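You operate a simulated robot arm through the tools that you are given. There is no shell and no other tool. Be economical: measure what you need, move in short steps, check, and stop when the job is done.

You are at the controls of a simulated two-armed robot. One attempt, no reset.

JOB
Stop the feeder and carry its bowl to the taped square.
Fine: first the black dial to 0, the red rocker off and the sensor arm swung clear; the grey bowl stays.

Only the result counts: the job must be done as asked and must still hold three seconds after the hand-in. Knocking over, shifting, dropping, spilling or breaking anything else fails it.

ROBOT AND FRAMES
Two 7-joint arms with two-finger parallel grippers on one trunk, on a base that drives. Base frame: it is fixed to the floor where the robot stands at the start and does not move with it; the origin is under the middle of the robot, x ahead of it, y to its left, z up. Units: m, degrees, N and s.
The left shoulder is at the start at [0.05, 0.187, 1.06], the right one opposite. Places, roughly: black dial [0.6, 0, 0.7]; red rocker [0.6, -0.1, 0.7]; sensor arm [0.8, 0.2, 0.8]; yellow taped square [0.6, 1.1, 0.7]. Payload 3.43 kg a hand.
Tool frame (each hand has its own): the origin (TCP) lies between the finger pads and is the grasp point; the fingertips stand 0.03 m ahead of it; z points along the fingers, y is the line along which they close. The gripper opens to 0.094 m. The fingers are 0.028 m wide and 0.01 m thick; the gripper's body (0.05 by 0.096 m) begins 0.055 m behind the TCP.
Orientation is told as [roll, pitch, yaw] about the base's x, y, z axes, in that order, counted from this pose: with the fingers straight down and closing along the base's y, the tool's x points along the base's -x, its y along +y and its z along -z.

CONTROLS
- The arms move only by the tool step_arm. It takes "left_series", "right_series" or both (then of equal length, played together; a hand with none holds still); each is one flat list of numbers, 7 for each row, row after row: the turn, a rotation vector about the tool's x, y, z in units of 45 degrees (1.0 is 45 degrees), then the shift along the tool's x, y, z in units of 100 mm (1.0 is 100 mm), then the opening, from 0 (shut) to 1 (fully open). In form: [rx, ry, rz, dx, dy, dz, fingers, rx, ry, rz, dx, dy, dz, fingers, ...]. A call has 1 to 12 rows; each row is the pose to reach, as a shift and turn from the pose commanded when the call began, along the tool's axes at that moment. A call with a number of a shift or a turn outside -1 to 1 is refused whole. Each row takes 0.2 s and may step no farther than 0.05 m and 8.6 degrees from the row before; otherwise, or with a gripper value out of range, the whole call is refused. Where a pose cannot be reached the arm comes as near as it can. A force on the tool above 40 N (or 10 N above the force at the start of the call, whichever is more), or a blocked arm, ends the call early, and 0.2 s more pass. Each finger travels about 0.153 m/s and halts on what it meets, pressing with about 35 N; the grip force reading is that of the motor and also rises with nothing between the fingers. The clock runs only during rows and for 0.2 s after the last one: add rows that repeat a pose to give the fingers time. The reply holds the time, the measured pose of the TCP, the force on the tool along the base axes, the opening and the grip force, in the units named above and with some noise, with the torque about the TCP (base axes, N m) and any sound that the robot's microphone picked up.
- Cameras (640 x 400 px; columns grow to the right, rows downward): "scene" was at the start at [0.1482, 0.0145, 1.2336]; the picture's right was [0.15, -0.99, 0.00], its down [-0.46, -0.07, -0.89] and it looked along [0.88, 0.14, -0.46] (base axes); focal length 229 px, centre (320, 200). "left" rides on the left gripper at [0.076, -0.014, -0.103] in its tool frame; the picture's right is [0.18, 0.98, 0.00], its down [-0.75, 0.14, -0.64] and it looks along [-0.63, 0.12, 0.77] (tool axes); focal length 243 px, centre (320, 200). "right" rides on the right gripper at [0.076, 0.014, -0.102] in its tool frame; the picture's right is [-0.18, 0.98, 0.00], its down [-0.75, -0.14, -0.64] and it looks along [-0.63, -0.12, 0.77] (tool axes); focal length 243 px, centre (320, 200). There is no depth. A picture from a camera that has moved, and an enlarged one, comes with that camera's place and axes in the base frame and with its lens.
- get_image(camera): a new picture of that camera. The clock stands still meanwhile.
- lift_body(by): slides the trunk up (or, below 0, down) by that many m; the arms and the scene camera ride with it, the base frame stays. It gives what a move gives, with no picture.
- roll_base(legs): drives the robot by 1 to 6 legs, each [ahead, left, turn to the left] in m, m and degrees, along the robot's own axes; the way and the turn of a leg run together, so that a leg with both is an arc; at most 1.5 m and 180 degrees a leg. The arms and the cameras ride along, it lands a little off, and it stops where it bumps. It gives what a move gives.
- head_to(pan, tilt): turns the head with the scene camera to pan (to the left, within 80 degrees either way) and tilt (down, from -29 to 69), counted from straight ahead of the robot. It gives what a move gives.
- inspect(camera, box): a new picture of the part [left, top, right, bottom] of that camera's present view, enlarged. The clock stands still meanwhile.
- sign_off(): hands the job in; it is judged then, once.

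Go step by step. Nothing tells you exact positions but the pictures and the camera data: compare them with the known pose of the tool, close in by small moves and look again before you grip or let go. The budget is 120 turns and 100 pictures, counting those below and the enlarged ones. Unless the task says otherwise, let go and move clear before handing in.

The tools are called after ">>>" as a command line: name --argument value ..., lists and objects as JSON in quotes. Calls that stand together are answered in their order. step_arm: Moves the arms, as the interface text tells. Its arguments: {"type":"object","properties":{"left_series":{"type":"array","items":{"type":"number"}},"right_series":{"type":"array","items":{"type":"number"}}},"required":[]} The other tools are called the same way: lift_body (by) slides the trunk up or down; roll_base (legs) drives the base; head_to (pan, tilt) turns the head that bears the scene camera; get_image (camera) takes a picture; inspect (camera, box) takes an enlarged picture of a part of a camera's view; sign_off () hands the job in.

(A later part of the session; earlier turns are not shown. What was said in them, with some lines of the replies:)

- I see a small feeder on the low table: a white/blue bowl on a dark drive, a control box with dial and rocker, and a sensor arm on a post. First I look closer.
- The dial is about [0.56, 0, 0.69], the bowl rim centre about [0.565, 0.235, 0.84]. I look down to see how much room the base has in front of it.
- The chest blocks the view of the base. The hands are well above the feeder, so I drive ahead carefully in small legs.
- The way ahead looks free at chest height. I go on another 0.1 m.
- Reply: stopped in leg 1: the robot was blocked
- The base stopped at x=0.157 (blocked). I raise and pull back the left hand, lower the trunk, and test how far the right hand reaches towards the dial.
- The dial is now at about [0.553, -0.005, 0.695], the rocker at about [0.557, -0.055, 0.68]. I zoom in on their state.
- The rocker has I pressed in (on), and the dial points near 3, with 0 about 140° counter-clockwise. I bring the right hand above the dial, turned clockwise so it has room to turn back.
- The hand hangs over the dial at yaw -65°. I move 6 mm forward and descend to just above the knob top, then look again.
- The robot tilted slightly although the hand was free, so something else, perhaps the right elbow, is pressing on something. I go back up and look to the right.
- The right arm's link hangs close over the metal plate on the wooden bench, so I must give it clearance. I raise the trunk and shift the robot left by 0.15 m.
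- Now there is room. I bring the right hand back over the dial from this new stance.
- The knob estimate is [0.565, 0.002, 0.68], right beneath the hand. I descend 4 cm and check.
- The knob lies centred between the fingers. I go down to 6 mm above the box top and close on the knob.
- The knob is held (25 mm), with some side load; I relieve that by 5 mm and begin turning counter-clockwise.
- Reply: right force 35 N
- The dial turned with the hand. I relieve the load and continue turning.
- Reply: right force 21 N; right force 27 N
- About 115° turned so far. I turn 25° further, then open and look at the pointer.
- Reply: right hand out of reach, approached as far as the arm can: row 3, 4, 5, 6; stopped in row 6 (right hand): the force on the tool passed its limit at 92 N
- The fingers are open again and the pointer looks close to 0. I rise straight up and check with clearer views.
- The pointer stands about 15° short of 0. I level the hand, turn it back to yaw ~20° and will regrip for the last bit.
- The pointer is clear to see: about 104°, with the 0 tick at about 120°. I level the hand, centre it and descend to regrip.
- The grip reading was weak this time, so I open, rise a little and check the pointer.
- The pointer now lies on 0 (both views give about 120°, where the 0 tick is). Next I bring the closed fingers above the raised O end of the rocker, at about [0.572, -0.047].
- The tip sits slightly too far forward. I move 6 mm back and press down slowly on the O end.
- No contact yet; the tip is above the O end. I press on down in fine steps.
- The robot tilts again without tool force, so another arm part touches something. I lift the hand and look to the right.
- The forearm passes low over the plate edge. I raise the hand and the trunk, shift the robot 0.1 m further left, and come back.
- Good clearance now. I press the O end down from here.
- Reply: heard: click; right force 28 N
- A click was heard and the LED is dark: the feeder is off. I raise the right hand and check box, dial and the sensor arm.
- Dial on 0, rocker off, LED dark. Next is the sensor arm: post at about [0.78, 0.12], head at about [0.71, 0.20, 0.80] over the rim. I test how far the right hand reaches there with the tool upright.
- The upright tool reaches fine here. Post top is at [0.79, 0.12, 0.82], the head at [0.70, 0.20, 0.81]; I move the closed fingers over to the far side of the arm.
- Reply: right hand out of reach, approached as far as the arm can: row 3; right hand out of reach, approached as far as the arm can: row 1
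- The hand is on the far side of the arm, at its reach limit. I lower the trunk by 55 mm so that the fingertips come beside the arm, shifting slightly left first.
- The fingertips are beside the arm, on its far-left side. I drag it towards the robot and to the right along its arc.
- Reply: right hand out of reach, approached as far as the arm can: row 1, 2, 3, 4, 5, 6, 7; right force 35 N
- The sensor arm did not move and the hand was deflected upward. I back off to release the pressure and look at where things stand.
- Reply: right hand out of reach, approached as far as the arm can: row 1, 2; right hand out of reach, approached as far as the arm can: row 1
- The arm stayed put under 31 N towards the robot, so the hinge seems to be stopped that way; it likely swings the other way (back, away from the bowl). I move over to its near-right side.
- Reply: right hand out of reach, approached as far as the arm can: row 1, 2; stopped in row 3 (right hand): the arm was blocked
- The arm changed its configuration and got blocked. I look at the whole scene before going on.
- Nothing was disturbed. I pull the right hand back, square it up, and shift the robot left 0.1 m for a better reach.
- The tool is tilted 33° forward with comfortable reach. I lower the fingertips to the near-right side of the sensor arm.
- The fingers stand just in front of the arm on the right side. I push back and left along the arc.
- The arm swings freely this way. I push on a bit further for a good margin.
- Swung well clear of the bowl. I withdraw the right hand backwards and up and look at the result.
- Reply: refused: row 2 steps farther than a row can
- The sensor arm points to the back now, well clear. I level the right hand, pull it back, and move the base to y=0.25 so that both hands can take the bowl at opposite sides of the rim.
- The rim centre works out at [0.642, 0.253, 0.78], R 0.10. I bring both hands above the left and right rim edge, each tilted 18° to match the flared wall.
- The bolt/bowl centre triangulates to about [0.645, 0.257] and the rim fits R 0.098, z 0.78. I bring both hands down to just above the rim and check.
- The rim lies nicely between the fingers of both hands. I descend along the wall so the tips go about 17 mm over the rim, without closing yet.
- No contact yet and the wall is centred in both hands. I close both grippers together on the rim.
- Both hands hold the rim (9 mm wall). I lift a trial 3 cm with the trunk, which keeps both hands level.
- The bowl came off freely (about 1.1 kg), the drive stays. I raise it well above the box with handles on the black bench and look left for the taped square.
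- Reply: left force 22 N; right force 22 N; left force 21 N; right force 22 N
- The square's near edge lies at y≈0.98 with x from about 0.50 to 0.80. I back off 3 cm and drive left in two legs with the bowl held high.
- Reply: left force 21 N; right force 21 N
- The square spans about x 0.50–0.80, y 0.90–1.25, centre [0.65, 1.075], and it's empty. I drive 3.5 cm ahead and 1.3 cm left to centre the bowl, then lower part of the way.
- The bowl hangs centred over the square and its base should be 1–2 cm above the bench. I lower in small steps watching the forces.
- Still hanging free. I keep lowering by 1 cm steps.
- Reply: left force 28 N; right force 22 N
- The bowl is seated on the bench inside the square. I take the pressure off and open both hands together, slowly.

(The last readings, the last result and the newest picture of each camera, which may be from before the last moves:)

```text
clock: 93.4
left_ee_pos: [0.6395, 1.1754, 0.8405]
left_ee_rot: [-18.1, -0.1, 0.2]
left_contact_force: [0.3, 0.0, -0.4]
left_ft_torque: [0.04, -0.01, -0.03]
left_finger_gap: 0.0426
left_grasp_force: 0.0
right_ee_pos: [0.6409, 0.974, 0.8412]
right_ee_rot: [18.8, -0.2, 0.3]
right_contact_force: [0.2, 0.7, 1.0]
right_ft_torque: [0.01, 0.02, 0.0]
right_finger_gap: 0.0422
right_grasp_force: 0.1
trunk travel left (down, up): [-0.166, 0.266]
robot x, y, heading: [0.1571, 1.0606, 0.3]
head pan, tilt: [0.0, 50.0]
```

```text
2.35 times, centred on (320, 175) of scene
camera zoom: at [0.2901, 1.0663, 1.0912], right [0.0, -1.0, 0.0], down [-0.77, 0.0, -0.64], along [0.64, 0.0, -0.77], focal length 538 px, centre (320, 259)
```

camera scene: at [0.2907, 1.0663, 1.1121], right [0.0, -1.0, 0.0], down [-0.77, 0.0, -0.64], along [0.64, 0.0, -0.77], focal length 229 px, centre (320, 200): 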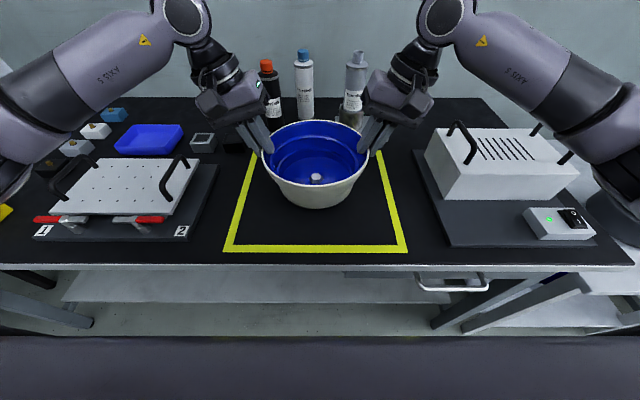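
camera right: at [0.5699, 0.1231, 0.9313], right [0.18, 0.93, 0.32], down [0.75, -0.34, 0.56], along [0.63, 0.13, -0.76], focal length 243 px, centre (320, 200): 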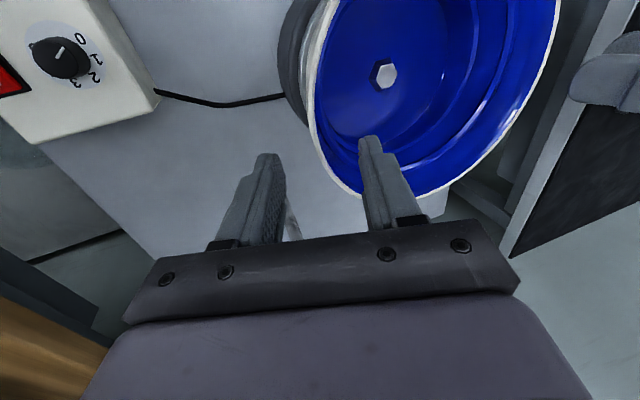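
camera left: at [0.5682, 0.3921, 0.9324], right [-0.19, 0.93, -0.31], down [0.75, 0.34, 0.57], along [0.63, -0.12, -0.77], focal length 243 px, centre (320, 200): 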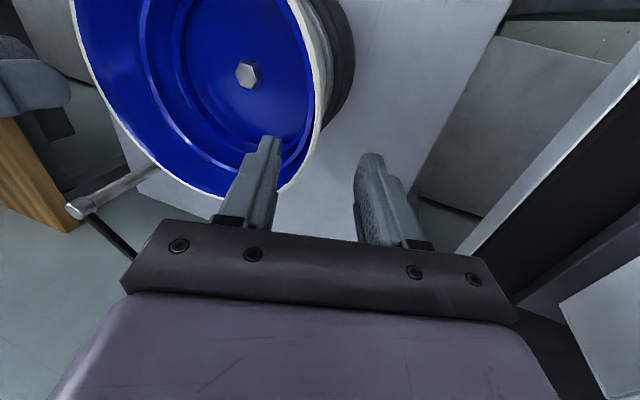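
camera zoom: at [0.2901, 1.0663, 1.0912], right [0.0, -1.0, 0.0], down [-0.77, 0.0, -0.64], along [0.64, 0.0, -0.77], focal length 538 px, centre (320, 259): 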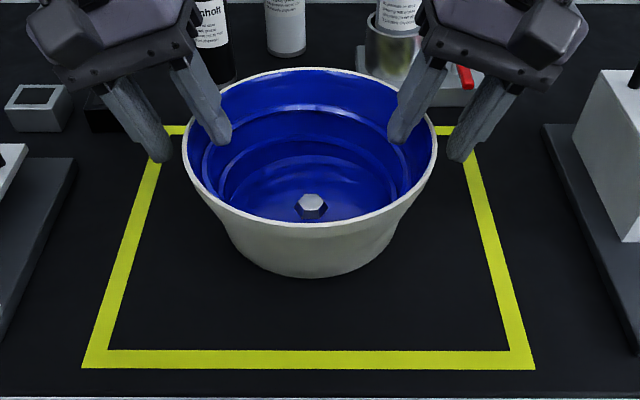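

The bowl stands by itself, fully inside the tape. I withdraw both hands along their axes.

>>> step_arm --left_series '[0, 0, 0, 0, 0, -0.3, 0.45, 0, 0, 0, 0, 0, -0.6, 0.45, 0, 0, 0, 0, 0, -0.9, 0.45]' --right_series '[0, 0, 0, 0, 0, -0.3, 0.45, 0, 0, 0, 0, 0, -0.6, 0.45, 0, 0, 0, 0, 0, -0.9, 0.45]'

>>> lift_body --by 0.15

>>> get_image --camera "scene"

>>> head_to --pan -55 --tilt 35

>>> get_image --camera "scene"

```text
clock: 94.2
left_ee_pos: [0.641, 1.2049, 0.9269]
left_ee_rot: [-18.1, 0.0, 0.2]
left_contact_force: [1.0, -0.3, -0.8]
left_ft_torque: [0.02, 0.0, -0.03]
left_finger_gap: 0.0421
left_grasp_force: 0.1
right_ee_pos: [0.6413, 0.9444, 0.9269]
right_ee_rot: [18.7, 0.0, 0.3]
right_contact_force: [0.3, 0.2, 0.5]
right_ft_torque: [-0.02, 0.0, 0.01]
right_finger_gap: 0.0426
right_grasp_force: 0.1
trunk travel left (down, up): [-0.166, 0.266]
robot x, y, heading: [0.156, 1.0649, 0.2]
head pan, tilt: [0.0, 50.0]
```

```text
clock: 96.0
left_ee_pos: [0.6396, 1.2042, 1.0766]
left_ee_rot: [-18.2, 0.1, 0.2]
left_contact_force: [0.6, -0.8, 0.7]
left_ft_torque: [0.03, -0.02, -0.01]
left_finger_gap: 0.0426
left_grasp_force: 0.1
right_ee_pos: [0.6414, 0.9448, 1.0772]
right_ee_rot: [18.7, -0.1, 0.3]
right_contact_force: [0.8, 0.0, -0.4]
right_ft_torque: [0.02, -0.02, 0.02]
right_finger_gap: 0.0422
right_grasp_force: 0.0
trunk travel left (down, up): [-0.316, 0.116]
robot x, y, heading: [0.1549, 1.0658, 0.3]
head pan, tilt: [0.0, 50.0]
```

```text
15 pictures are left
camera scene: at [0.2902, 1.0663, 1.2411], right [0.0, -1.0, 0.0], down [-0.77, 0.0, -0.64], along [0.64, 0.0, -0.77], focal length 229 px, centre (320, 200)
```

scene: 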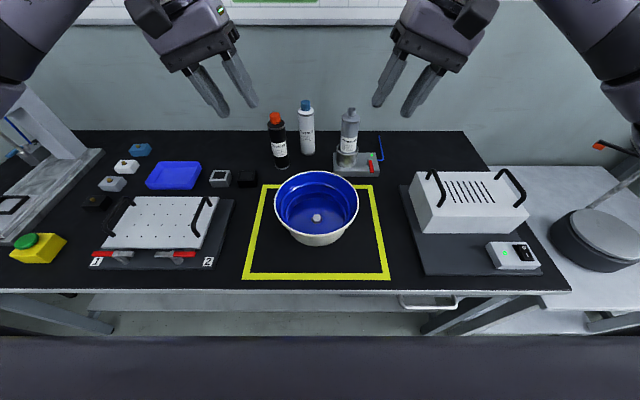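

```text
clock: 97.2
left_ee_pos: [0.6395, 1.2036, 1.077]
left_ee_rot: [-18.1, -0.1, 0.2]
left_contact_force: [0.9, 0.6, -0.9]
left_ft_torque: [-0.01, 0.0, 0.02]
left_finger_gap: 0.0422
left_grasp_force: 0.0
right_ee_pos: [0.6421, 0.9448, 1.0769]
right_ee_rot: [18.6, -0.1, 0.3]
right_contact_force: [-0.4, -0.5, 0.1]
right_ft_torque: [0.02, -0.02, 0.01]
right_finger_gap: 0.0422
right_grasp_force: 0.0
trunk travel left (down, up): [-0.316, 0.116]
robot x, y, heading: [0.1526, 1.0678, 0.1]
head pan, tilt: [-55.0, 35.0]
```

```text
14 pictures are left
camera scene: at [0.2639, 0.9942, 1.2629], right [-0.82, -0.58, 0.0], down [-0.33, 0.47, -0.82], along [0.47, -0.67, -0.57], focal length 229 px, centre (320, 200)
```

scene: 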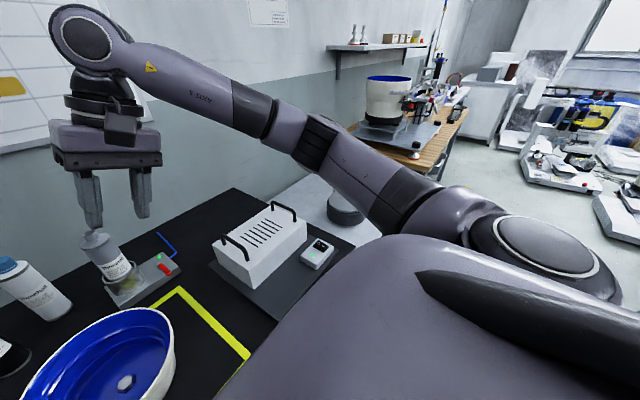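

The bowl stands free inside the taped square, the bench items and the lower grey bowl are untouched, and the hands are clear. I hand in.

>>> sign_off

```text
The job is handed in.
```

The feeder is stopped and its bowl is standing free inside the yellow taped square. I first set the dial to 0, switched the rocker off (LED dark) and swung the sensor arm clear to the back.

The grey bowl was left where it was. Early on the base bumped something and stopped. The right arm also pressed lightly against the bench on the right on two approaches. I saw nothing moved in the later pictures, but I did not check those spots up close.
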